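You operate a simulated robot arm through the tools that you are given. There is no shell and no other tool.

You are at the controls of a simulated robot arm. One attempt, no reset.

JOB
Scrub the blue cover, then dry it, then stick the green tape on.
Fine: orange brush and green wipe returned to their spots on the lidded carton; the tape goes on the cover's plate beside the handle. Set down upright: orange brush.

Only the result counts: the job must be done as asked and must still hold three seconds after the hand-in. Knocking over, shifting, dropping, spilling or breaking anything else fails it. Lids that push on must go on centred and level and be pressed home; caps that screw on are set level and turned clockwise until they are tight.

ROBOT AND FRAMES
A 6-joint arm with a two-finger gripper, fixed in place. Base frame: the origin is on the floor under the middle of its stand, x ahead of it, y to its left, z up; the work surface is at about z = 85. Readings come in cm, rad, newtons and seconds.
It reaches about 129.8 cm from its shoulder. Its first joint turns from -2.601 to 2.601 rad. Payload 1.57 kg.
The TCP is the grasp point between the finger pads, 2.1 cm short of the fingertips. In the tool frame z runs along the fingers and y along their closing line. The gripper opens to 7 cm; its body begins 5 cm behind the TCP.
Orientation is that of the tool frame in the base frame, as a unit quaternion [x, y, z, w]. With the fingers straight down and closing along the base's y, the tool's x points along the base's -x, its y along +y and its z along -z.

CONTROLS
- The arm moves only by the tool nudge_tool. Its arguments are lists of equal length, an entry for each row: "fingers": the finger opening in cm, from 0 to 7; "dp": the shift along the tool's x, y, z in units of 40 mm (1.0 is 40 mm), a list of three; "rotation": the turn, a rotation vector about the tool's x, y, z in units of 6 degrees (1.0 is 6 degrees), a list of three. In form: {"fingers": [fingers, ...], "dp": [[tx, ty, tz], ...], "rotation": [[rx, ry, rz], ...]}. A call has 1 to 20 rows; each row shifts and turns the commanded pose from where the row before left it, along the tool's axes as they then stand. A call with a number of a shift or a turn outside -1 to 1 is refused whole. Each row takes 0.2 s and may step no farther than 5 cm and 0.15 rad from the row before; otherwise, or with a gripper value out of range, the whole call is refused. Where a pose cannot be reached the arm comes as near as it can. A force on the tool above 40 N (or 10 N above the force at the start of the call, whichever is more), or a blocked arm, ends the call early, and 0.2 s more pass. Each finger travels about 10.37 cm/s and halts on what it meets, pressing with about 22 N; the grip force reading is that of the motor and also rises with nothing between the fingers. The clock runs only during rows and for 0.2 s after the last one: add rows that do not move to give the fingers time. It gives the time, the measured TCP pose, the force on the tool (base axes), the opening and the grip force at its end, in the units of the frame above (readings bear some noise), with the torque about the TCP (base axes, N m) and any sound that the robot's microphone picked up.
- Cameras (640 x 400 px; columns grow to the right, rows downward): "scene" is fixed at [5.02, -64.98, 141.71]; the picture's right is [0.09, -1.00, 0.00], its down [-0.56, -0.05, -0.83] and it looks along [0.83, 0.07, -0.56] (base axes); focal length 370 px, centre (320, 200). "wrist" rides on the gripper at [7.9, 0.4, -8.1] in the tool frame; the picture's right is [-0.05, 1.00, 0.00], its down [-0.67, -0.04, -0.74] and it looks along [-0.74, -0.04, 0.67] (tool axes); focal length 256 px, centre (320, 200). There is no depth. A picture from a camera that has moved, and an enlarged one, comes with that camera's place and axes in the base frame and with its lens.
- camera(camera): a new picture of that camera. It takes no simulated time.
- raise_lower(by): slides the trunk up (or, below 0, down) by that many cm; the arm rides with it, the base frame stays. It gives what a move gives, with no picture.
- enlarge(camera, box): a new picture of the part [left, top, right, bottom] of that camera's present view, enlarged. It takes no simulated time.
- finish_job(): hands the job in; it is judged then, once.

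Nothing tells you positions but the pictures and the camera data. Unless the task says otherwise, let go and move clear before handing in.

The tools are called after ">>>" as a command line: name --argument value ..., lists and objects as JSON in quotes. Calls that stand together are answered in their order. nudge_tool: Moves the arm, as the interface text tells. Its arguments: {"type":"object","properties":{"fingers":{"type":"array"},"dp":{"type":"array"},"rotation":{"type":"array"}},"required":["fingers","dp","rotation"]} The other tools are called the same way: raise_lower (by) moves the trunk up or down; camera (camera) takes a picture; enlarge (camera, box) takes an enlarged picture of a part of a camera's view; finish_job () hands the job in.

At the start:

```text
time_s: 0.0
position: [41.31, -51.17, 118.68]
ee_rot: [0.001, 1.0, 0.0, -0.001]
ft_force: [-0.5, 1.3, 0.8]
ft_torque: [-0.01, -0.04, 0.0]
opening: 7.02
grip_force: 0.2
trunk travel left (down, up): [-86.8, 10.2]
```

scene: 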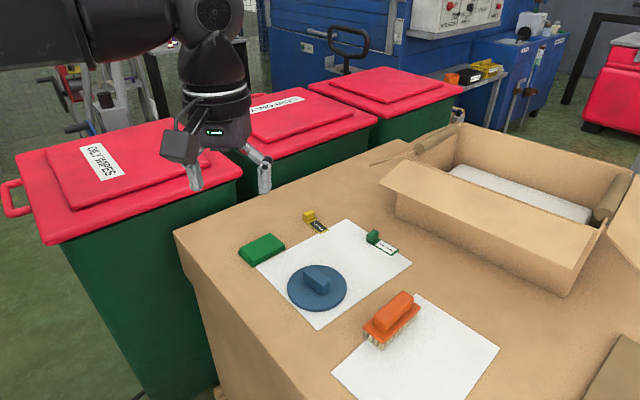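
wrist: 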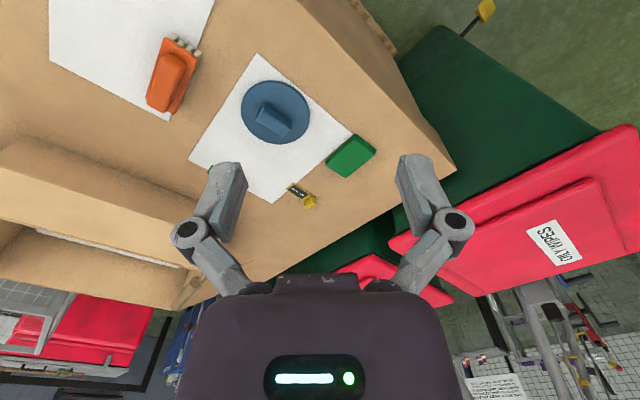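

I see a carton top with a white sheet holding the blue round cover, a green wipe, an orange brush, and two small tapes (yellow and green). I'll look closer before moving.

>>> enlarge --camera "scene" --box '[220, 190, 440, 350]'

>>> enlarge --camera "wrist" --box '[120, 0, 420, 220]'

>>> enlarge --camera "scene" --box '[340, 270, 440, 360]'

>>> enlarge --camera "scene" --box '[290, 200, 410, 270]'

```text
2.50 times, centred on (330, 270) of scene
camera zoom: at [5.02, -64.98, 141.71], right [0.09, -1.0, 0.0], down [-0.56, -0.05, -0.83], along [0.83, 0.07, -0.56], focal length 925 px, centre (295, 25)
```

zoom: 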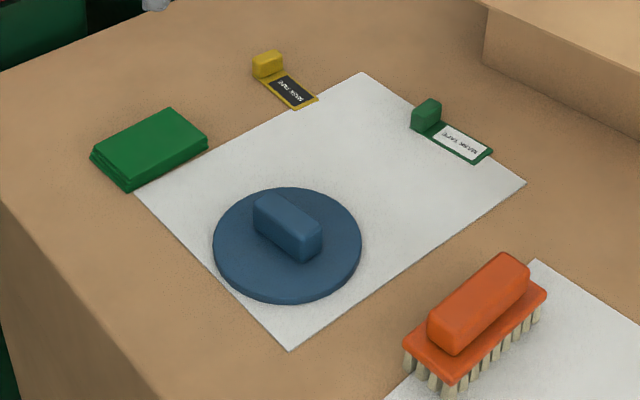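

```text
1.82 times, centred on (270, 110) of wrist
camera zoom: at [33.5, -50.74, 126.8], right [0.05, 1.0, 0.0], down [0.67, -0.04, 0.74], along [0.74, -0.04, -0.67], focal length 465 px, centre (411, 364)
```

zoom: 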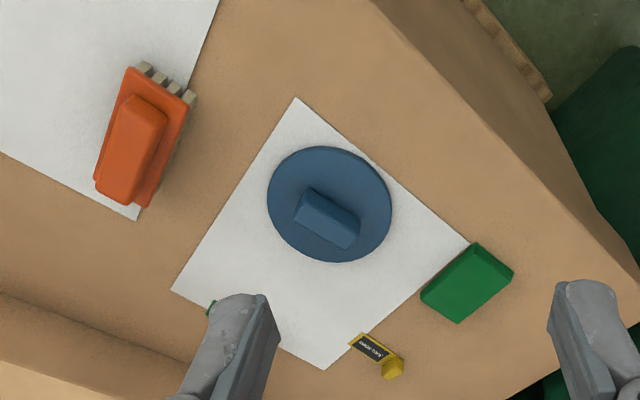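

```text
4.44 times, centred on (390, 315) of scene
camera zoom: at [5.02, -64.98, 141.71], right [0.09, -1.0, 0.0], down [-0.56, -0.05, -0.83], along [0.83, 0.07, -0.56], focal length 1644 px, centre (9, -311)
```

zoom: 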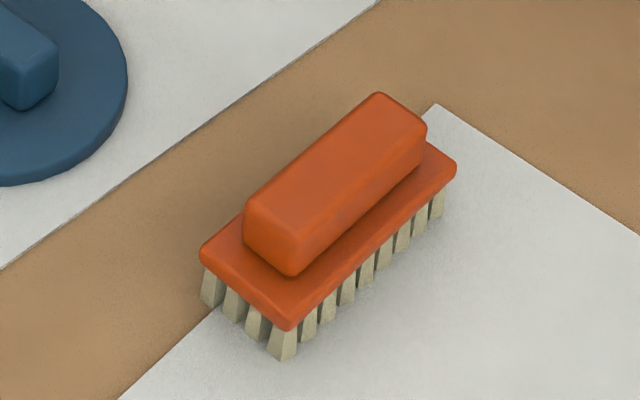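

```text
5.33 times, centred on (350, 235) of scene
camera zoom: at [5.02, -64.98, 141.71], right [0.09, -1.0, 0.0], down [-0.56, -0.05, -0.83], along [0.83, 0.07, -0.56], focal length 1974 px, centre (160, 13)
```

zoom: 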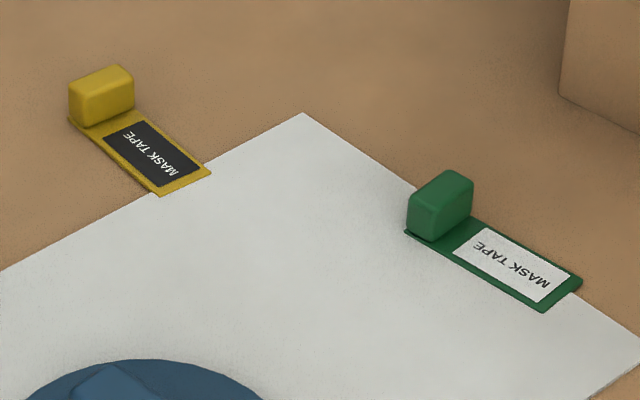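

The cover is near (56, -60), the wipe near (66, -47), the brush near (49, -74) with its long axis about 42° off x, and the green tape near (72, -73). First I'll go above the brush and turn the fingers across its handle to get a closer look.

>>> nudge_tool --fingers '[7, 7, 7, 7, 7, 7, 7, 7, 7, 7, 7, 7, 7, 7, 7]' --dp '[[-0.2657, -0.824, 0.489], [-0.2657, -0.824, 0.489], [-0.2657, -0.824, 0.489], [-0.2657, -0.824, 0.489], [-0.2657, -0.824, 0.489], [-0.2657, -0.824, 0.489], [-0.2657, -0.824, 0.489], [0, 0, 0], [0, 0, 0], [0, 0, 0], [0, 0, 0], [0, 0, 0], [0, 0, 0], [0, 0, 0], [0, 0, 0]]' --rotation '[[0, 0, 0], [0, 0, 0], [0, 0, 0], [0, 0, 0], [0, 0, 0], [0, 0, 0], [0, 0, 0], [0, 0, 0.993], [0, 0, 0.993], [0, 0, 0.993], [0, 0, 0.993], [0, 0, 0.993], [0, 0, 0.993], [0, 0, 0.993], [0, 0, 0]]'

>>> camera --camera "wrist"

>>> camera --camera "scene"

```text
time_s: 3.2
position: [48.67, -74.22, 118.57]
ee_rot: [0.356, 0.934, 0.001, 0.0]
ft_force: [-0.1, 0.5, -1.4]
ft_torque: [0.02, 0.0, -0.01]
opening: 7.0
grip_force: 0.0
out of reach, approached as far as the arm can: row 1, 2, 3, 4, 5, 6, 7
trunk travel left (down, up): [-86.8, 10.2]
```

```text
taken
camera wrist: at [43.21, -68.67, 126.8], right [0.71, 0.71, 0.0], down [0.47, -0.47, 0.74], along [0.53, -0.53, -0.67], focal length 256 px, centre (320, 200)
```

wrist: 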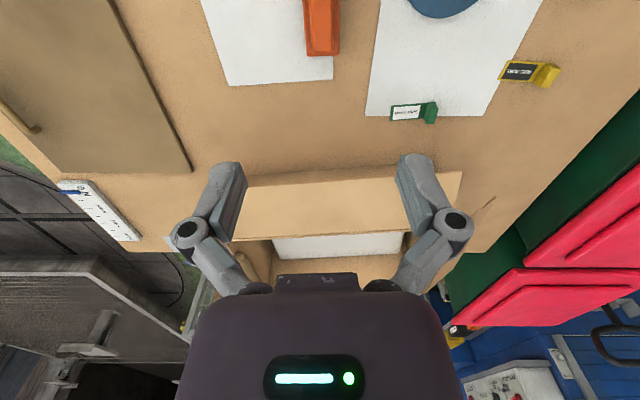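

```text
taken
```

scene: 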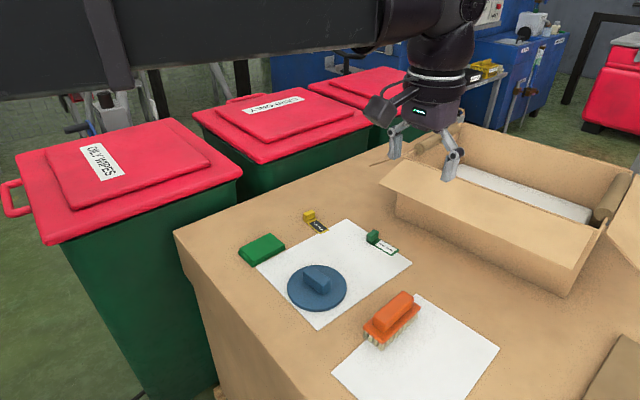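

The arm can't go lower at this trunk height, although it has the x/y it needs. I'll lower the trunk in a small step and look again.

>>> raise_lower --by -10

>>> camera --camera "scene"

>>> camera --camera "wrist"

```text
time_s: 4.5
position: [48.74, -74.22, 108.76]
ee_rot: [0.356, 0.935, -0.001, 0.0]
ft_force: [0.6, 1.0, 0.7]
ft_torque: [-0.01, 0.03, -0.03]
opening: 7.02
grip_force: 0.1
trunk travel left (down, up): [-76.8, 20.2]
```

```text
taken
```

scene: 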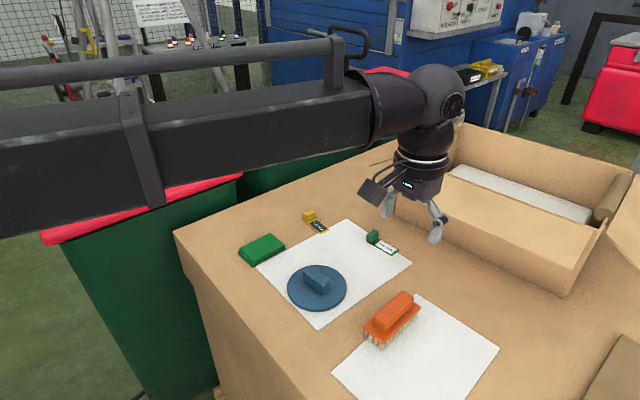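

```text
taken
camera wrist: at [43.2, -68.67, 116.81], right [0.7, 0.71, 0.0], down [0.47, -0.47, 0.74], along [0.53, -0.52, -0.67], focal length 256 px, centre (320, 200)
```

wrist: 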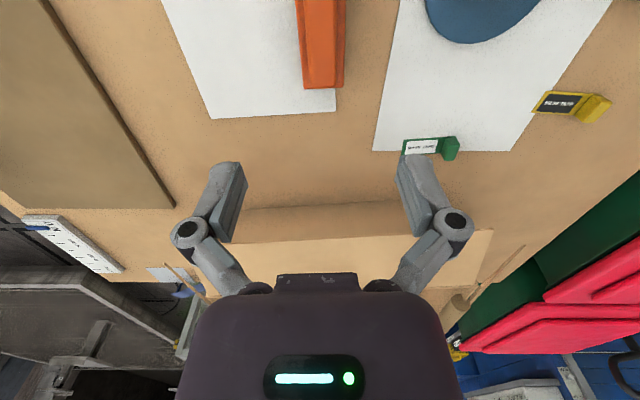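

This looks like a horizontal telescoping boom, so height may only come from the trunk. I'll test a small up/down nudge to learn whether the arm itself can move vertically.

>>> nudge_tool --fingers '[7, 7]' --dp '[[0, 0, -0.25], [0, 0, 0]]' --rotation '[[0, 0, 0], [0, 0, 0]]'

>>> nudge_tool --fingers '[7, 7]' --dp '[[0, 0, 0.25], [0, 0, 0]]' --rotation '[[0, 0, 0], [0, 0, 0]]'

```text
time_s: 5.1
position: [48.68, -74.23, 108.57]
ee_rot: [0.355, 0.935, 0.001, 0.0]
ft_force: [-0.2, 0.2, -0.4]
ft_torque: [-0.05, -0.03, 0.01]
opening: 7.01
grip_force: 0.1
out of reach, approached as far as the arm can: row 1
trunk travel left (down, up): [-76.8, 20.2]
```

```text
time_s: 5.7
position: [48.76, -74.18, 108.67]
ee_rot: [0.356, 0.935, 0.0, 0.0]
ft_force: [-0.8, 0.6, 0.4]
ft_torque: [0.01, 0.02, -0.01]
opening: 6.99
grip_force: 0.1
out of reach, approached as far as the arm can: row 1
trunk travel left (down, up): [-76.8, 20.2]
```

Confirmed: height is set only by the trunk. I'll back off along the tool's x to bring the brush lower into the wrist view and measure it.

>>> nudge_tool --fingers '[7, 7, 7]' --dp '[[1, 0, 0], [1, 0, 0], [1, 0, 0]]' --rotation '[[0, 0, 0], [0, 0, 0], [0, 0, 0]]'

>>> camera --camera "wrist"

>>> enlarge --camera "wrist" --box '[220, 0, 420, 125]'

```text
time_s: 6.5
position: [39.73, -66.2, 108.77]
ee_rot: [0.356, 0.935, 0.0, 0.0]
ft_force: [0.0, -0.6, 0.9]
ft_torque: [-0.04, 0.0, -0.02]
opening: 7.01
grip_force: 0.0
trunk travel left (down, up): [-76.8, 20.2]
```

```text
taken
camera wrist: at [34.18, -60.72, 116.84], right [0.7, 0.71, 0.0], down [0.47, -0.47, 0.75], along [0.53, -0.52, -0.67], focal length 256 px, centre (320, 200)
```

wrist: 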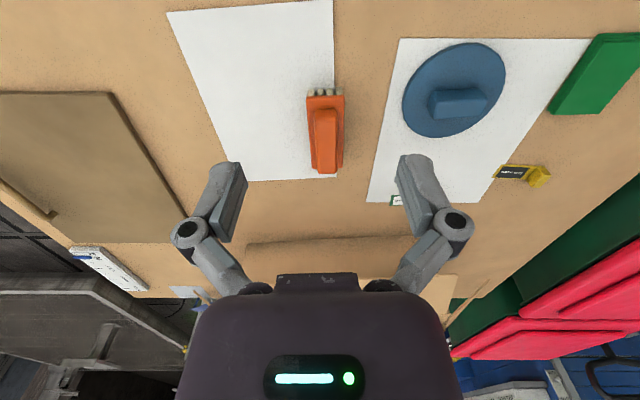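

```text
3.20 times, centred on (320, 62) of wrist
camera zoom: at [34.18, -60.72, 116.84], right [0.7, 0.71, 0.0], down [0.47, -0.47, 0.75], along [0.53, -0.52, -0.67], focal length 819 px, centre (320, 640)
```

zoom: 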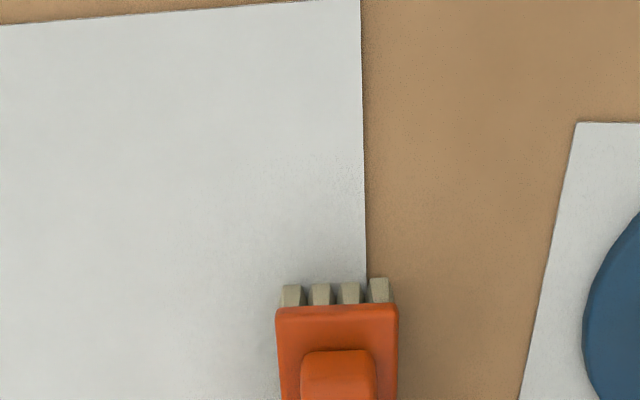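

>>> enlarge --camera "wrist" --box '[270, 75, 390, 190]'

>>> enlarge --camera "wrist" --box '[370, 30, 560, 150]'

```text
3.48 times, centred on (330, 132) of wrist
camera zoom: at [34.18, -60.72, 116.84], right [0.7, 0.71, 0.0], down [0.47, -0.47, 0.75], along [0.53, -0.52, -0.67], focal length 890 px, centre (285, 435)
```

zoom: 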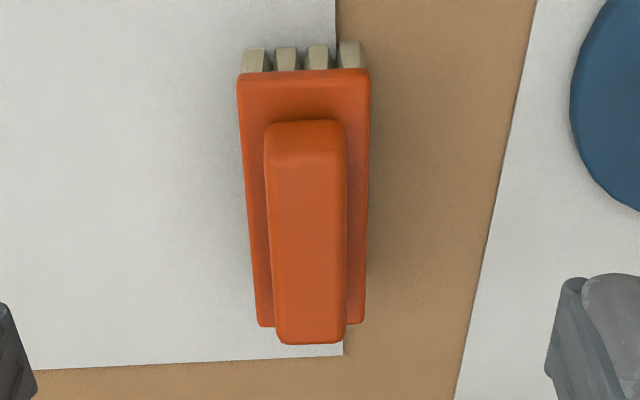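

```text
3.33 times, centred on (465, 90) of wrist
camera zoom: at [34.18, -60.72, 116.84], right [0.7, 0.71, 0.0], down [0.47, -0.47, 0.75], along [0.53, -0.52, -0.67], focal length 853 px, centre (-163, 567)
```

zoom: 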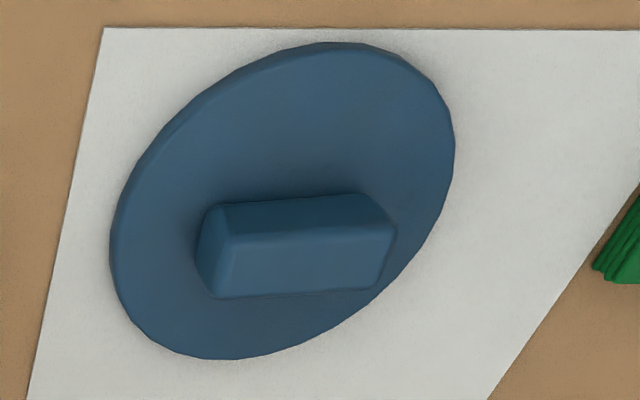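

Brush handle is about 2.6 cm wide and aligned with the fingers; its centre is about (48.6, -73.7), with the top near z=90.3 and its plate near z=88. I'll move over it and lower the trunk partway.

>>> nudge_tool --fingers '[7, 7, 7, 7]' --dp '[[-0.9625, 0.025, 0], [-0.9625, 0.025, 0], [-0.9625, 0.025, 0], [0, 0, 0]]' --rotation '[[0, 0, 0], [0, 0, 0], [0, 0, 0], [0, 0, 0]]'

>>> raise_lower --by -12

>>> camera --camera "wrist"

>>> camera --camera "scene"

```text
time_s: 7.5
position: [48.63, -73.87, 108.67]
ee_rot: [0.356, 0.935, 0.0, 0.0]
ft_force: [-0.8, 0.1, -0.4]
ft_torque: [-0.01, 0.01, 0.03]
opening: 7.0
grip_force: 0.1
trunk travel left (down, up): [-76.8, 20.2]
```

```text
time_s: 9.0
position: [48.64, -73.94, 96.73]
ee_rot: [0.357, 0.934, 0.0, 0.0]
ft_force: [-0.3, 0.0, 0.2]
ft_torque: [-0.01, 0.02, 0.0]
opening: 6.99
grip_force: 0.3
trunk travel left (down, up): [-64.8, 32.2]
```

```text
taken
camera wrist: at [43.04, -68.32, 104.81], right [0.7, 0.71, 0.0], down [0.47, -0.47, 0.74], along [0.53, -0.52, -0.67], focal length 256 px, centre (320, 200)
```

wrist: 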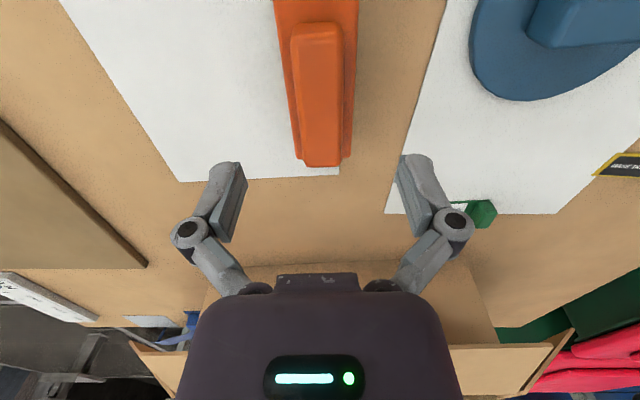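

```text
taken
```

scene: 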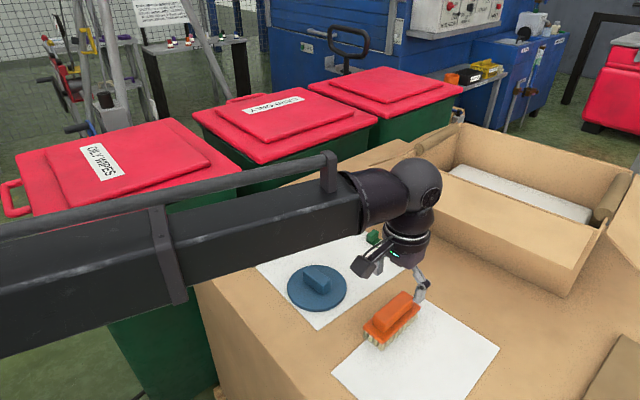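

>>> enlarge --camera "wrist" --box '[200, 0, 440, 220]'

>>> enlarge --camera "scene" --box '[330, 230, 450, 350]'

```text
1.82 times, centred on (320, 110) of wrist
camera zoom: at [43.04, -68.32, 104.81], right [0.7, 0.71, 0.0], down [0.47, -0.47, 0.74], along [0.53, -0.52, -0.67], focal length 465 px, centre (320, 364)
```

zoom: 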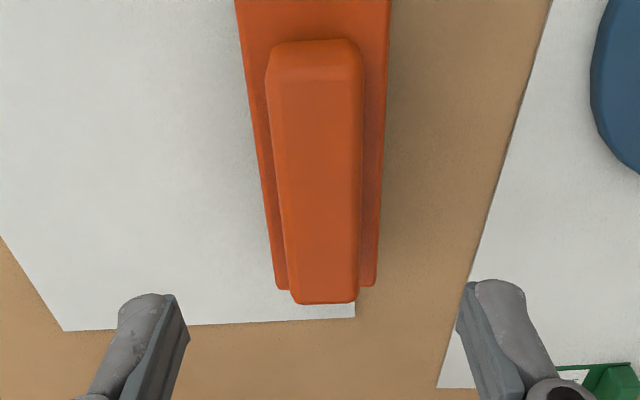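

```text
3.33 times, centred on (390, 290) of scene
camera zoom: at [5.02, -64.98, 141.71], right [0.09, -1.0, 0.0], down [-0.56, -0.05, -0.83], along [0.83, 0.07, -0.56], focal length 1233 px, centre (87, -100)
```

zoom: 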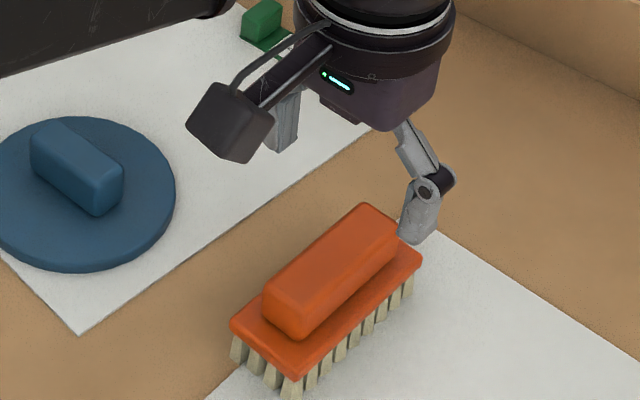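

Alignment across the handle looks good (within 0.1 cm). I'll lower so the fingertips end just above the brush's plate, then check from the side before closing.

>>> raise_lower --by -5.5

>>> enlarge --camera "scene" --box '[330, 230, 450, 350]'

>>> enlarge --camera "wrist" --box '[200, 0, 440, 220]'

```text
time_s: 10.0
position: [48.55, -73.88, 91.2]
ee_rot: [0.356, 0.934, 0.0, 0.0]
ft_force: [0.3, 0.2, -0.7]
ft_torque: [0.01, -0.02, 0.02]
opening: 7.01
grip_force: 0.1
trunk travel left (down, up): [-59.3, 37.7]
```

```text
3.33 times, centred on (390, 290) of scene
camera zoom: at [5.02, -64.98, 141.71], right [0.09, -1.0, 0.0], down [-0.56, -0.05, -0.83], along [0.83, 0.07, -0.56], focal length 1233 px, centre (87, -100)
```

zoom: 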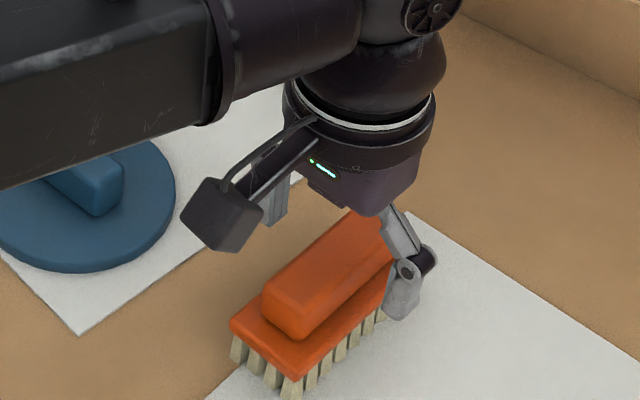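

```text
1.82 times, centred on (320, 110) of wrist
camera zoom: at [43.04, -68.32, 99.3], right [0.7, 0.71, 0.0], down [0.47, -0.47, 0.74], along [0.53, -0.52, -0.67], focal length 465 px, centre (320, 364)
```

zoom: 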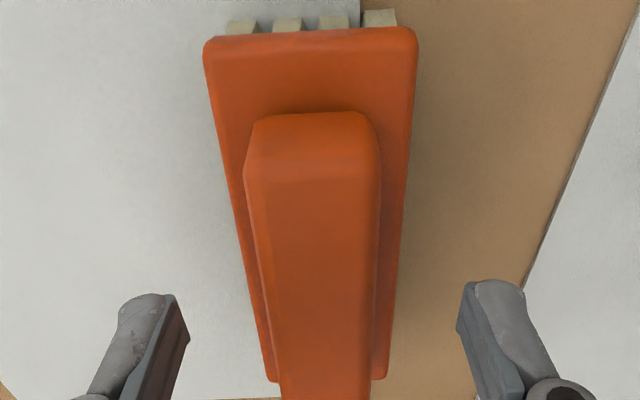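

The plate top comes out near z=87.7 and the handle top near 90.1. I'll lower another 0.9 cm (tips near 88.2) and close on the handle.

>>> raise_lower --by -0.9

>>> nudge_tool --fingers '[5, 3, 1.5, 1.5, 1.5]' --dp '[[0, 0, 0], [0, 0, 0], [0, 0, 0], [0, 0, 0], [0, 0, 0]]' --rotation '[[0, 0, 0], [0, 0, 0], [0, 0, 0], [0, 0, 0], [0, 0, 0]]'

>>> enlarge --camera "scene" --box '[330, 230, 450, 350]'

>>> enlarge --camera "wrist" --box '[200, 0, 440, 220]'

```text
time_s: 10.6
position: [48.73, -73.69, 90.2]
ee_rot: [0.356, 0.935, 0.0, 0.0]
ft_force: [0.0, -0.8, -0.2]
ft_torque: [0.01, 0.01, 0.01]
opening: 7.0
grip_force: 0.0
trunk travel left (down, up): [-58.4, 38.6]
```

```text
time_s: 11.8
position: [48.63, -73.91, 90.33]
ee_rot: [0.356, 0.934, 0.0, 0.0]
ft_force: [0.0, 0.2, 0.8]
ft_torque: [0.02, -0.01, 0.02]
opening: 2.75
grip_force: 21.5
trunk travel left (down, up): [-58.4, 38.6]
```

```text
3.33 times, centred on (390, 290) of scene
camera zoom: at [5.02, -64.98, 141.71], right [0.09, -1.0, 0.0], down [-0.56, -0.05, -0.83], along [0.83, 0.07, -0.56], focal length 1233 px, centre (87, -100)
```

zoom: 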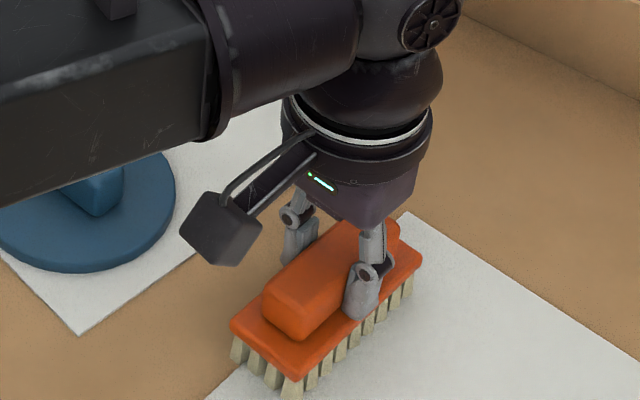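

```text
1.82 times, centred on (320, 110) of wrist
camera zoom: at [43.04, -68.32, 98.4], right [0.7, 0.71, 0.0], down [0.47, -0.47, 0.74], along [0.53, -0.52, -0.67], focal length 465 px, centre (320, 364)
```

zoom: 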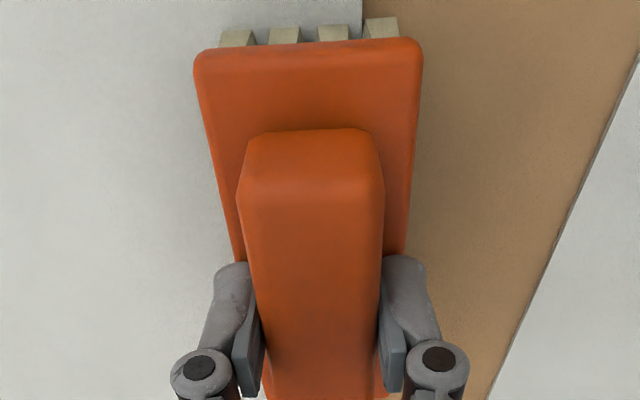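

Brush gripped firmly (2.75 cm, 21.5 N). The return pose is TCP (48.67, -73.87, 90.3) at trunk reading -58.4. Now I'll lift it clear and check.

>>> raise_lower --by 12

>>> camera --camera "scene"

>>> camera --camera "wrist"

```text
time_s: 13.3
position: [48.53, -73.87, 102.33]
ee_rot: [0.355, 0.935, 0.0, 0.0]
ft_force: [1.2, 0.2, -0.9]
ft_torque: [-0.02, -0.02, 0.02]
opening: 2.73
grip_force: 21.8
trunk travel left (down, up): [-70.4, 26.6]
```

```text
taken
```

scene: 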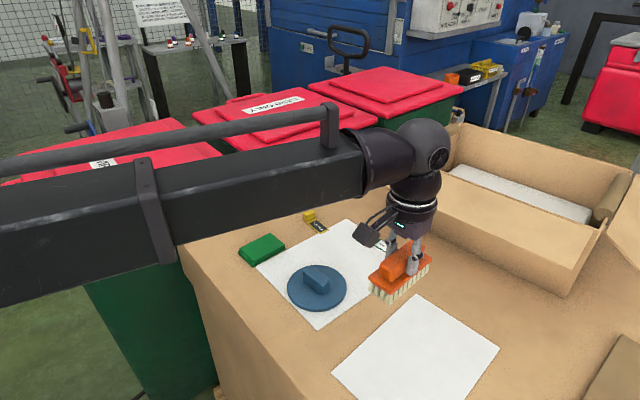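

```text
taken
camera wrist: at [43.05, -68.34, 110.38], right [0.7, 0.71, 0.0], down [0.47, -0.47, 0.74], along [0.53, -0.52, -0.67], focal length 256 px, centre (320, 200)
```

wrist: 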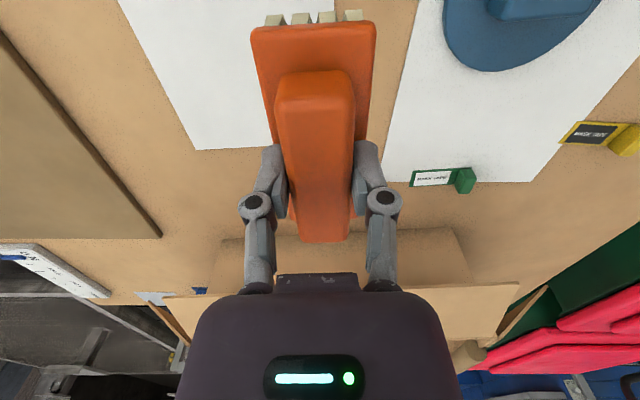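

Brush is lifted cleanly. Now I'll rotate it 90° so that its long side lies parallel to the cover's handle, and look at the cover from the new view.

>>> nudge_tool --fingers '[1.5, 1.5, 1.5, 1.5, 1.5, 1.5, 1.5, 1.5, 1.5, 1.5, 1.5, 1.5, 1.5, 1.5, 1.5, 1.5]' --dp '[[0, 0, 0], [0, 0, 0], [0, 0, 0], [0, 0, 0], [0, 0, 0], [0, 0, 0], [0, 0, 0], [0, 0, 0], [0, 0, 0], [0, 0, 0], [0, 0, 0], [0, 0, 0], [0, 0, 0], [0, 0, 0], [0, 0, 0], [0, 0, 0]]' --rotation '[[0, 0, -1], [0, 0, -1], [0, 0, -1], [0, 0, -1], [0, 0, -1], [0, 0, -1], [0, 0, -1], [0, 0, -1], [0, 0, -1], [0, 0, -1], [0, 0, -1], [0, 0, -1], [0, 0, -1], [0, 0, -1], [0, 0, -1], [0, 0, 0]]'

>>> camera --camera "wrist"

>>> camera --camera "scene"

>>> enlarge --camera "scene" --box '[265, 245, 365, 325]'

```text
time_s: 16.7
position: [48.59, -73.84, 102.4]
ee_rot: [-0.41, 0.912, 0.0, 0.001]
ft_force: [0.5, -0.5, -0.6]
ft_torque: [0.02, 0.02, -0.01]
opening: 2.73
grip_force: 22.3
trunk travel left (down, up): [-70.4, 26.6]
```

```text
taken
camera wrist: at [43.1, -79.56, 110.39], right [-0.71, 0.7, 0.0], down [0.47, 0.47, 0.74], along [0.52, 0.53, -0.67], focal length 256 px, centre (320, 200)
```

wrist: 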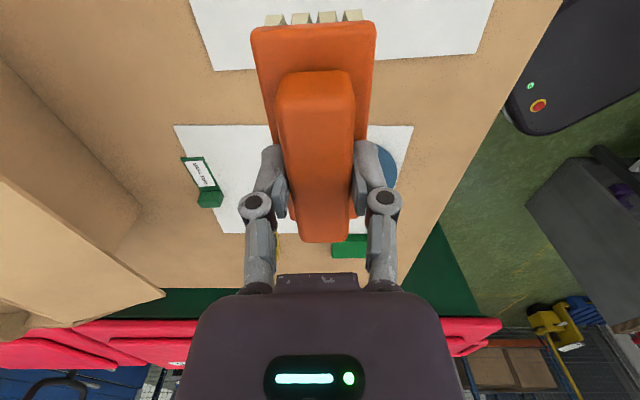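

```text
taken
```

scene: 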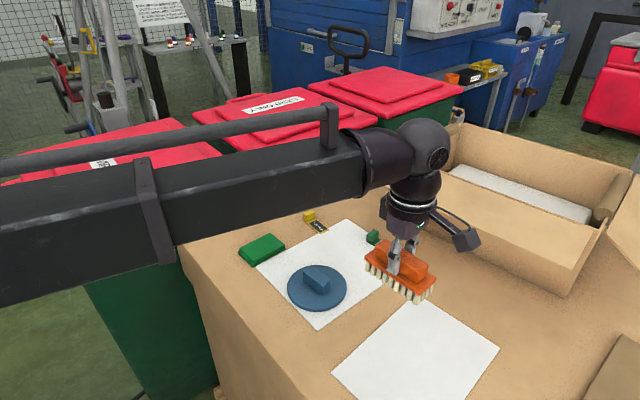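

```text
5.00 times, centred on (315, 285) of scene
camera zoom: at [5.02, -64.98, 141.71], right [0.09, -1.0, 0.0], down [-0.56, -0.05, -0.83], along [0.83, 0.07, -0.56], focal length 1850 px, centre (345, -225)
```

zoom: 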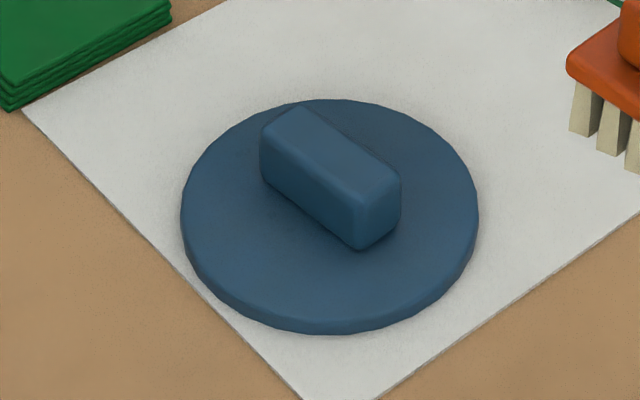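

The cover's plate top looks to be near z=85.8 (about 0.75 cm thick) with its handle top near z=88, and the handle runs along (0.67, 0.75). I'll hover over the far side of the plate beside the handle and check the alignment.

>>> nudge_tool --fingers '[1.5, 1.5, 1.5, 1.5, 1.5, 1.5]' --dp '[[-0.785, -0.01, 0], [-0.785, -0.01, 0], [-0.785, -0.01, 0], [-0.785, -0.01, 0], [-0.785, -0.01, 0], [0, 0, 0]]' --rotation '[[0, 0, 0], [0, 0, 0], [0, 0, 0], [0, 0, 0], [0, 0, 0], [0, 0, 0]]'

>>> raise_lower --by -4

>>> camera --camera "wrist"

>>> enlarge --camera "scene" --box '[255, 205, 405, 325]'

```text
time_s: 18.1
position: [59.21, -62.35, 102.26]
ee_rot: [-0.408, 0.913, 0.0, 0.0]
ft_force: [-0.3, -0.9, 0.1]
ft_torque: [0.03, 0.02, 0.04]
opening: 2.74
grip_force: 22.1
trunk travel left (down, up): [-70.4, 26.6]
```

```text
time_s: 18.9
position: [59.19, -62.35, 98.26]
ee_rot: [-0.409, 0.913, -0.001, 0.0]
ft_force: [-0.1, -0.1, -0.1]
ft_torque: [-0.03, -0.02, 0.03]
opening: 2.77
grip_force: 21.7
trunk travel left (down, up): [-66.4, 30.6]
```

```text
taken
camera wrist: at [53.65, -68.08, 106.4], right [-0.71, 0.7, 0.0], down [0.47, 0.47, 0.74], along [0.52, 0.53, -0.67], focal length 256 px, centre (320, 200)
```

wrist: 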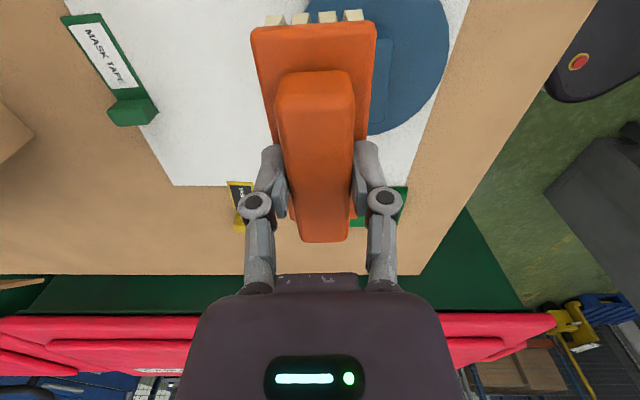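

```text
3.33 times, centred on (330, 265) of scene
camera zoom: at [5.02, -64.98, 141.71], right [0.09, -1.0, 0.0], down [-0.56, -0.05, -0.83], along [0.83, 0.07, -0.56], focal length 1233 px, centre (287, -17)
```

zoom: 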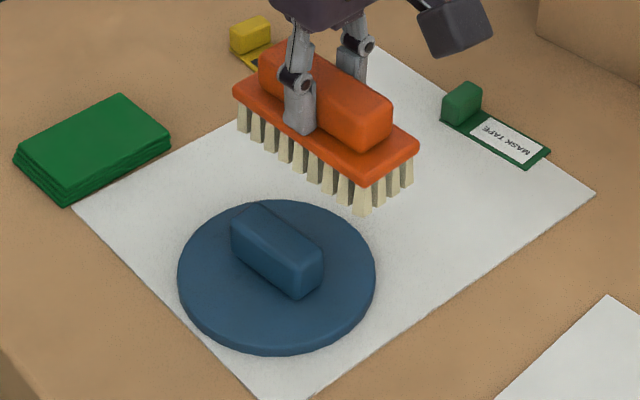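

>>> enlarge --camera "wrist" --box '[230, 0, 470, 150]'

```text
2.67 times, centred on (350, 75) of wrist
camera zoom: at [53.65, -68.08, 106.4], right [-0.71, 0.7, 0.0], down [0.47, 0.47, 0.74], along [0.52, 0.53, -0.67], focal length 683 px, centre (240, 533)
```

zoom: 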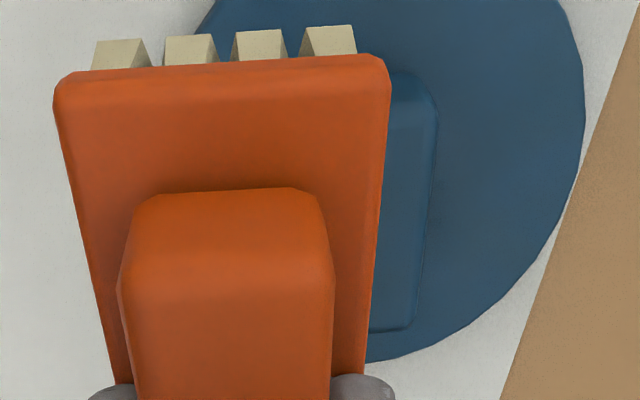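

The disc centre sits about 3.5 cm to the tool's right; the handle's near side is about 2.5 cm off, giving only ~0.3 cm clearance. I'll shift 0.2 cm away from the handle and centre along it, then lower in steps toward contact.

>>> nudge_tool --fingers '[1.5, 1.5]' --dp '[[-0.11, -0.05, 0], [0, 0, 0]]' --rotation '[[0, 0, 0], [0, 0, 0]]'

>>> raise_lower --by -5.5

>>> enlarge --camera "wrist" --box '[230, 0, 470, 150]'

>>> enlarge --camera "scene" --box '[275, 225, 395, 325]'

```text
time_s: 19.5
position: [59.68, -62.16, 98.24]
ee_rot: [-0.409, 0.913, 0.0, 0.0]
ft_force: [-0.2, -0.6, 0.2]
ft_torque: [0.03, 0.01, -0.02]
opening: 2.75
grip_force: 22.0
trunk travel left (down, up): [-66.4, 30.6]
```

```text
time_s: 20.5
position: [59.73, -62.1, 92.71]
ee_rot: [-0.409, 0.913, 0.0, 0.0]
ft_force: [0.2, 0.0, -0.8]
ft_torque: [0.0, -0.02, 0.03]
opening: 2.77
grip_force: 22.9
trunk travel left (down, up): [-60.9, 36.1]
```

```text
2.67 times, centred on (350, 75) of wrist
camera zoom: at [54.11, -67.82, 100.9], right [-0.71, 0.7, 0.0], down [0.47, 0.47, 0.74], along [0.52, 0.53, -0.67], focal length 683 px, centre (240, 533)
```

zoom: 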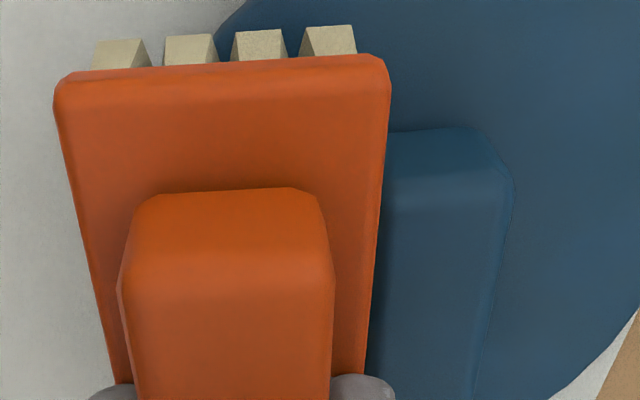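

```text
4.00 times, centred on (335, 275) of scene
camera zoom: at [5.02, -64.98, 141.71], right [0.09, -1.0, 0.0], down [-0.56, -0.05, -0.83], along [0.83, 0.07, -0.56], focal length 1480 px, centre (260, -100)
```

zoom: 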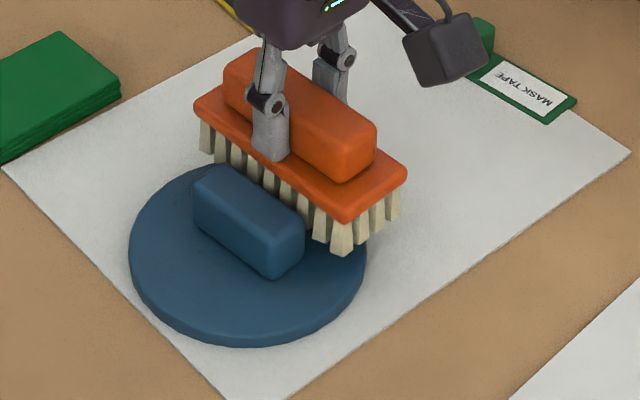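

There is about 0.4–0.5 cm clearance between the brush and the cover handle. Now I'll lower in small steps until the bristles touch the plate.

>>> raise_lower --by -1.1

>>> raise_lower --by -0.2

>>> enlarge --camera "scene" --box '[295, 235, 375, 305]'

```text
time_s: 21.1
position: [59.42, -62.13, 91.71]
ee_rot: [-0.409, 0.913, 0.0, 0.0]
ft_force: [-0.8, 0.0, -0.9]
ft_torque: [-0.02, -0.03, 0.0]
opening: 2.77
grip_force: 22.5
trunk travel left (down, up): [-59.8, 37.2]
```

```text
time_s: 21.6
position: [59.65, -62.18, 91.41]
ee_rot: [-0.409, 0.913, 0.0, 0.0]
ft_force: [0.5, 0.6, -0.8]
ft_torque: [0.01, -0.01, -0.01]
opening: 2.78
grip_force: 21.8
trunk travel left (down, up): [-59.6, 37.4]
```

```text
5.71 times, centred on (335, 270) of scene
camera zoom: at [5.02, -64.98, 141.71], right [0.09, -1.0, 0.0], down [-0.56, -0.05, -0.83], along [0.83, 0.07, -0.56], focal length 2114 px, centre (234, -200)
```

zoom: 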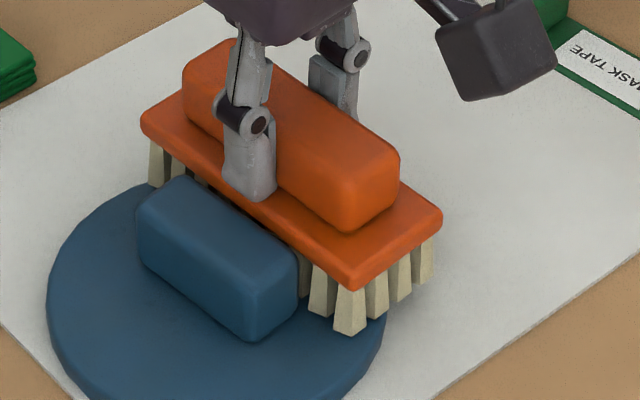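

>>> raise_lower --by -0.15

>>> raise_lower --by -0.1

```text
time_s: 22.1
position: [59.66, -62.01, 91.25]
ee_rot: [-0.409, 0.912, 0.0, 0.0]
ft_force: [0.2, -0.2, -0.7]
ft_torque: [0.03, 0.03, 0.03]
opening: 2.73
grip_force: 21.8
trunk travel left (down, up): [-59.5, 37.5]
```

```text
time_s: 22.6
position: [59.62, -62.08, 91.28]
ee_rot: [-0.41, 0.912, -0.001, 0.0]
ft_force: [1.4, -2.5, 7.8]
ft_torque: [-0.08, -0.03, 0.03]
opening: 2.72
grip_force: 21.9
trunk travel left (down, up): [-59.4, 37.6]
```

Contact is made at about 8 N. I'll try a short, gentle stroke parallel to the handle and check that the cover stays put.

>>> nudge_tool --fingers '[1.5, 1.5, 1.5, 1.5]' --dp '[[-0.125, 0, 0], [-0.125, 0, 0], [0.125, 0, 0], [0.125, 0, 0]]' --rotation '[[0, 0, 0], [0, 0, 0], [0, 0, 0], [0, 0, 0]]'

>>> enlarge --camera "scene" --box '[265, 245, 365, 325]'

```text
time_s: 23.6
position: [59.52, -62.01, 91.28]
ee_rot: [-0.409, 0.912, 0.001, 0.0]
ft_force: [2.8, 2.3, 6.6]
ft_torque: [0.04, -0.05, -0.02]
opening: 2.74
grip_force: 22.0
trunk travel left (down, up): [-59.4, 37.6]
```

```text
5.00 times, centred on (315, 285) of scene
camera zoom: at [5.02, -64.98, 141.71], right [0.09, -1.0, 0.0], down [-0.56, -0.05, -0.83], along [0.83, 0.07, -0.56], focal length 1850 px, centre (345, -225)
```

zoom: 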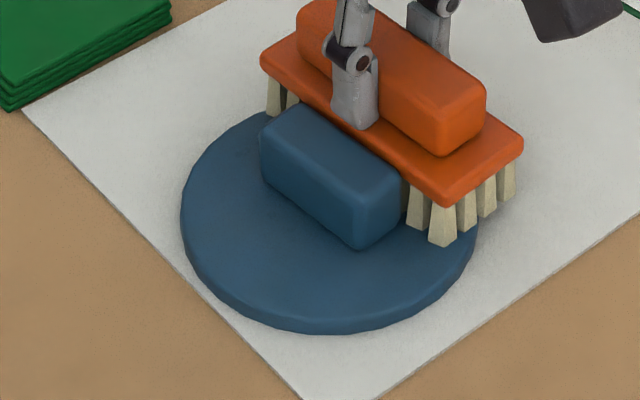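

The cover did not move. Now several fuller strokes (±2 cm) on this side.

>>> nudge_tool --fingers '[1.5, 1.5, 1.5, 1.5, 1.5, 1.5, 1.5, 1.5, 1.5, 1.5, 1.5, 1.5, 1.5, 1.5, 1.5, 1.5, 1.5, 1.5, 1.5, 1.5]' --dp '[[-0.25, 0, 0], [-0.25, 0, 0], [0.25, 0, 0], [0.25, 0, 0], [0.25, 0, 0], [0.25, 0, 0], [-0.25, 0, 0], [-0.25, 0, 0], [-0.25, 0, 0], [-0.25, 0, 0], [0.25, 0, 0], [0.25, 0, 0], [0.25, 0, 0], [0.25, 0, 0], [-0.25, 0, 0], [-0.25, 0, 0], [-0.25, 0, 0], [-0.25, 0, 0], [0.25, 0, 0], [0.25, 0, 0]]' --rotation '[[0, 0, 0], [0, 0, 0], [0, 0, 0], [0, 0, 0], [0, 0, 0], [0, 0, 0], [0, 0, 0], [0, 0, 0], [0, 0, 0], [0, 0, 0], [0, 0, 0], [0, 0, 0], [0, 0, 0], [0, 0, 0], [0, 0, 0], [0, 0, 0], [0, 0, 0], [0, 0, 0], [0, 0, 0], [0, 0, 0]]'

>>> enlarge --camera "scene" --box '[265, 245, 365, 325]'

>>> enlarge --camera "wrist" --box '[230, 0, 470, 150]'

```text
time_s: 27.8
position: [59.69, -62.07, 91.27]
ee_rot: [-0.408, 0.913, -0.001, 0.0]
ft_force: [1.6, 0.9, 3.8]
ft_torque: [0.02, -0.01, -0.02]
opening: 2.74
grip_force: 21.8
trunk travel left (down, up): [-59.4, 37.6]
```

```text
5.00 times, centred on (315, 285) of scene
camera zoom: at [5.02, -64.98, 141.71], right [0.09, -1.0, 0.0], down [-0.56, -0.05, -0.83], along [0.83, 0.07, -0.56], focal length 1850 px, centre (345, -225)
```

zoom: 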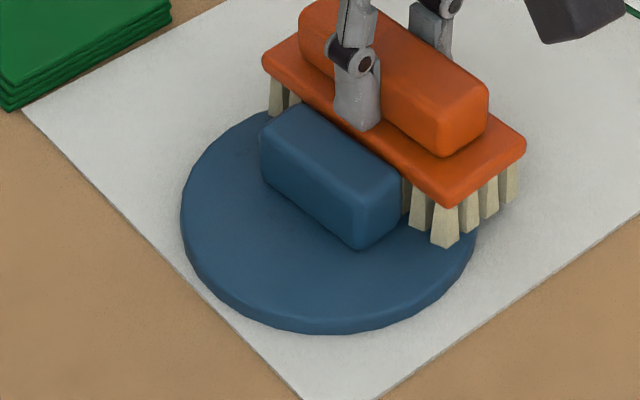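

```text
2.67 times, centred on (350, 75) of wrist
camera zoom: at [54.07, -67.78, 99.38], right [-0.71, 0.7, 0.0], down [0.47, 0.47, 0.75], along [0.53, 0.53, -0.67], focal length 683 px, centre (240, 533)
```

zoom: 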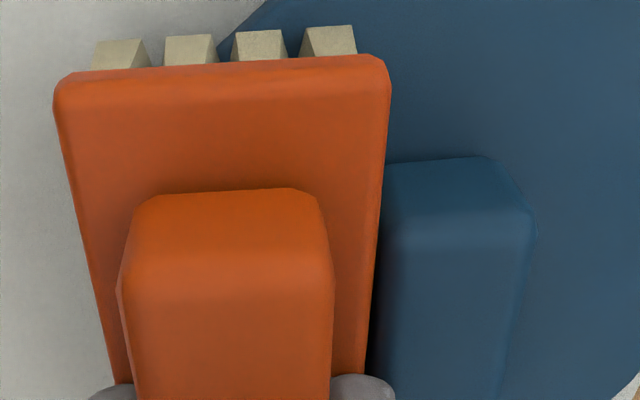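

Cover is unchanged. One more pass here with slight sideways variation away from the handle, then I'll do the other side.

>>> nudge_tool --fingers '[1.5, 1.5, 1.5, 1.5, 1.5, 1.5, 1.5, 1.5, 1.5, 1.5, 1.5, 1.5, 1.5, 1.5, 1.5, 1.5, 1.5, 1.5, 1.5, 1.5]' --dp '[[-0.3, 0, 0], [-0.3, -0.05, 0], [0.3, 0, 0], [0.3, -0.05, 0], [0.3, 0, 0], [0.3, 0, 0], [-0.3, 0, 0], [-0.3, -0.05, 0], [-0.3, 0, 0], [-0.3, 0, 0], [0.3, 0, 0], [0.3, 0.05, 0], [0.3, 0, 0], [0.3, 0, 0], [-0.3, 0, 0], [-0.3, 0.05, 0], [-0.3, 0, 0], [-0.3, 0, 0], [0.3, 0, 0], [0.3, 0.05, 0]]' --rotation '[[0, 0, 0], [0, 0, 0], [0, 0, 0], [0, 0, 0], [0, 0, 0], [0, 0, 0], [0, 0, 0], [0, 0, 0], [0, 0, 0], [0, 0, 0], [0, 0, 0], [0, 0, 0], [0, 0, 0], [0, 0, 0], [0, 0, 0], [0, 0, 0], [0, 0, 0], [0, 0, 0], [0, 0, 0], [0, 0, 0]]'

>>> raise_lower --by 6

>>> camera --camera "scene"

>>> enlarge --camera "scene" --box '[265, 245, 365, 325]'

```text
time_s: 32.0
position: [59.57, -62.05, 91.31]
ee_rot: [-0.409, 0.913, 0.0, 0.0]
ft_force: [1.7, 0.2, 4.2]
ft_torque: [0.0, -0.05, 0.03]
opening: 2.72
grip_force: 22.1
trunk travel left (down, up): [-59.4, 37.6]
```

```text
time_s: 33.0
position: [59.51, -62.04, 97.22]
ee_rot: [-0.41, 0.912, 0.0, 0.001]
ft_force: [-0.1, 0.1, -0.7]
ft_torque: [0.01, 0.02, -0.01]
opening: 2.71
grip_force: 21.9
trunk travel left (down, up): [-65.4, 31.6]
```

```text
taken
```

scene: 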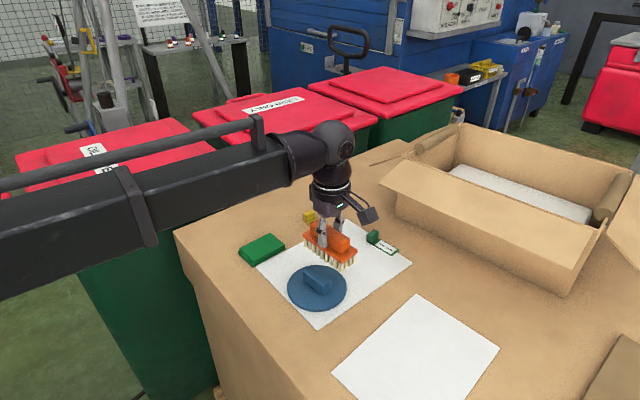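

```text
5.00 times, centred on (315, 285) of scene
camera zoom: at [5.02, -64.98, 141.71], right [0.09, -1.0, 0.0], down [-0.56, -0.05, -0.83], along [0.83, 0.07, -0.56], focal length 1850 px, centre (345, -225)
```

zoom: 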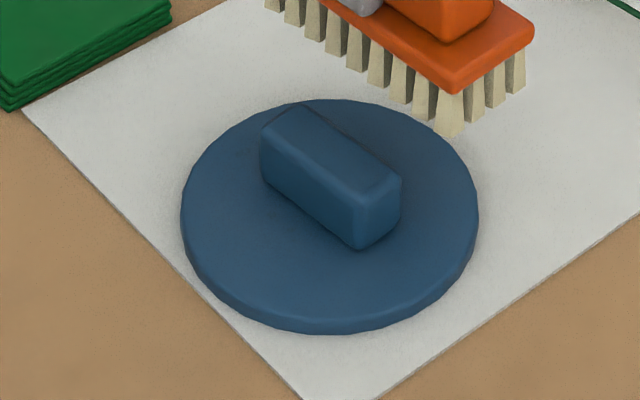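

The cover hasn't moved. I'll cross above the handle to the near side of the plate, and check the clearance before lowering.

>>> nudge_tool --fingers '[1.5, 1.5, 1.5, 1.5]' --dp '[[0, 0.66, 0], [0, 0.66, 0], [0, 0.66, 0], [0, 0, 0]]' --rotation '[[0, 0, 0], [0, 0, 0], [0, 0, 0], [0, 0, 0]]'

>>> raise_lower --by -3

>>> enlarge --camera "wrist" --box '[190, 0, 430, 150]'

>>> enlarge --camera "scene" --box '[265, 235, 365, 325]'

```text
time_s: 34.0
position: [53.59, -56.82, 97.3]
ee_rot: [-0.409, 0.912, 0.0, 0.0]
ft_force: [0.0, -0.4, -1.0]
ft_torque: [0.04, -0.01, -0.01]
opening: 2.73
grip_force: 21.8
trunk travel left (down, up): [-65.4, 31.6]
```

```text
time_s: 34.7
position: [53.7, -56.82, 94.31]
ee_rot: [-0.408, 0.913, 0.0, 0.0]
ft_force: [-0.1, 0.1, -0.2]
ft_torque: [0.04, 0.0, 0.0]
opening: 2.73
grip_force: 22.2
trunk travel left (down, up): [-62.4, 34.6]
```

```text
2.67 times, centred on (310, 75) of wrist
camera zoom: at [48.11, -62.5, 102.35], right [-0.71, 0.7, 0.0], down [0.47, 0.47, 0.74], along [0.52, 0.53, -0.67], focal length 683 px, centre (347, 533)
```

zoom: 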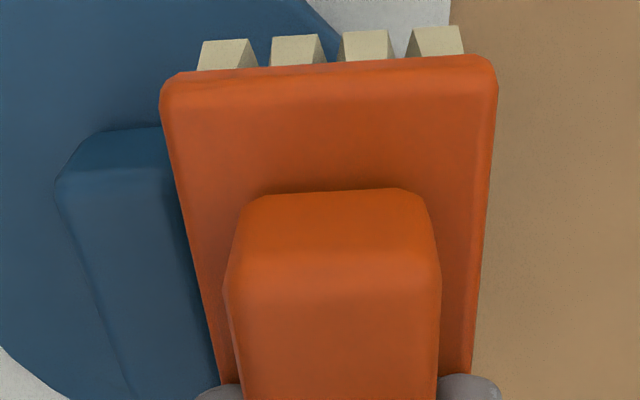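

```text
4.44 times, centred on (315, 280) of scene
camera zoom: at [5.02, -64.98, 141.71], right [0.09, -1.0, 0.0], down [-0.56, -0.05, -0.83], along [0.83, 0.07, -0.56], focal length 1644 px, centre (342, -156)
```

zoom: 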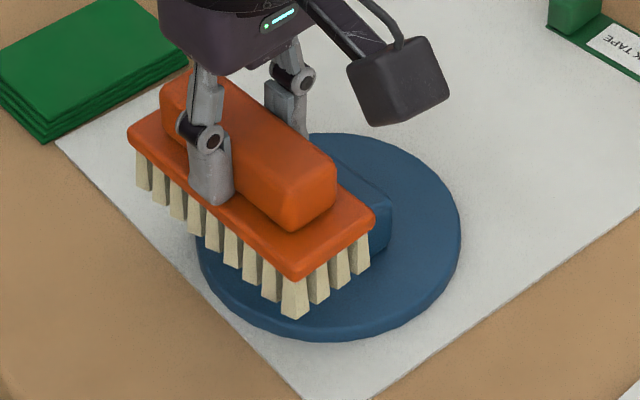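

Handle clearance is ~0.8 cm on this side, so I'll move 0.2 cm closer, then lower to contact.

>>> nudge_tool --fingers '[1.5, 1.5]' --dp '[[0, -0.06, 0], [0, 0, 0]]' --rotation '[[0, 0, 0], [0, 0, 0]]'

>>> raise_lower --by -2.85

>>> raise_lower --by -0.13

>>> enlarge --camera "scene" --box '[265, 245, 365, 325]'

```text
time_s: 35.3
position: [53.92, -56.95, 94.27]
ee_rot: [-0.409, 0.913, 0.0, 0.001]
ft_force: [0.5, 0.0, -1.0]
ft_torque: [-0.02, -0.01, 0.01]
opening: 2.74
grip_force: 22.1
trunk travel left (down, up): [-62.4, 34.6]
```

```text
time_s: 36.1
position: [53.88, -56.99, 91.36]
ee_rot: [-0.409, 0.912, 0.0, 0.0]
ft_force: [0.5, 0.2, -1.0]
ft_torque: [0.02, 0.0, 0.01]
opening: 2.75
grip_force: 22.1
trunk travel left (down, up): [-59.5, 37.5]
```

```text
time_s: 36.6
position: [53.83, -57.08, 91.25]
ee_rot: [-0.409, 0.912, 0.001, -0.001]
ft_force: [0.2, -0.5, 1.8]
ft_torque: [0.02, -0.04, 0.03]
opening: 2.75
grip_force: 21.6
trunk travel left (down, up): [-59.4, 37.6]
```

```text
5.00 times, centred on (315, 285) of scene
camera zoom: at [5.02, -64.98, 141.71], right [0.09, -1.0, 0.0], down [-0.56, -0.05, -0.83], along [0.83, 0.07, -0.56], focal length 1850 px, centre (345, -225)
```

zoom: 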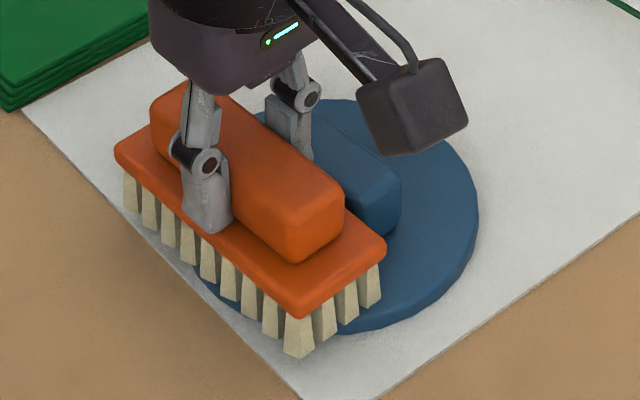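

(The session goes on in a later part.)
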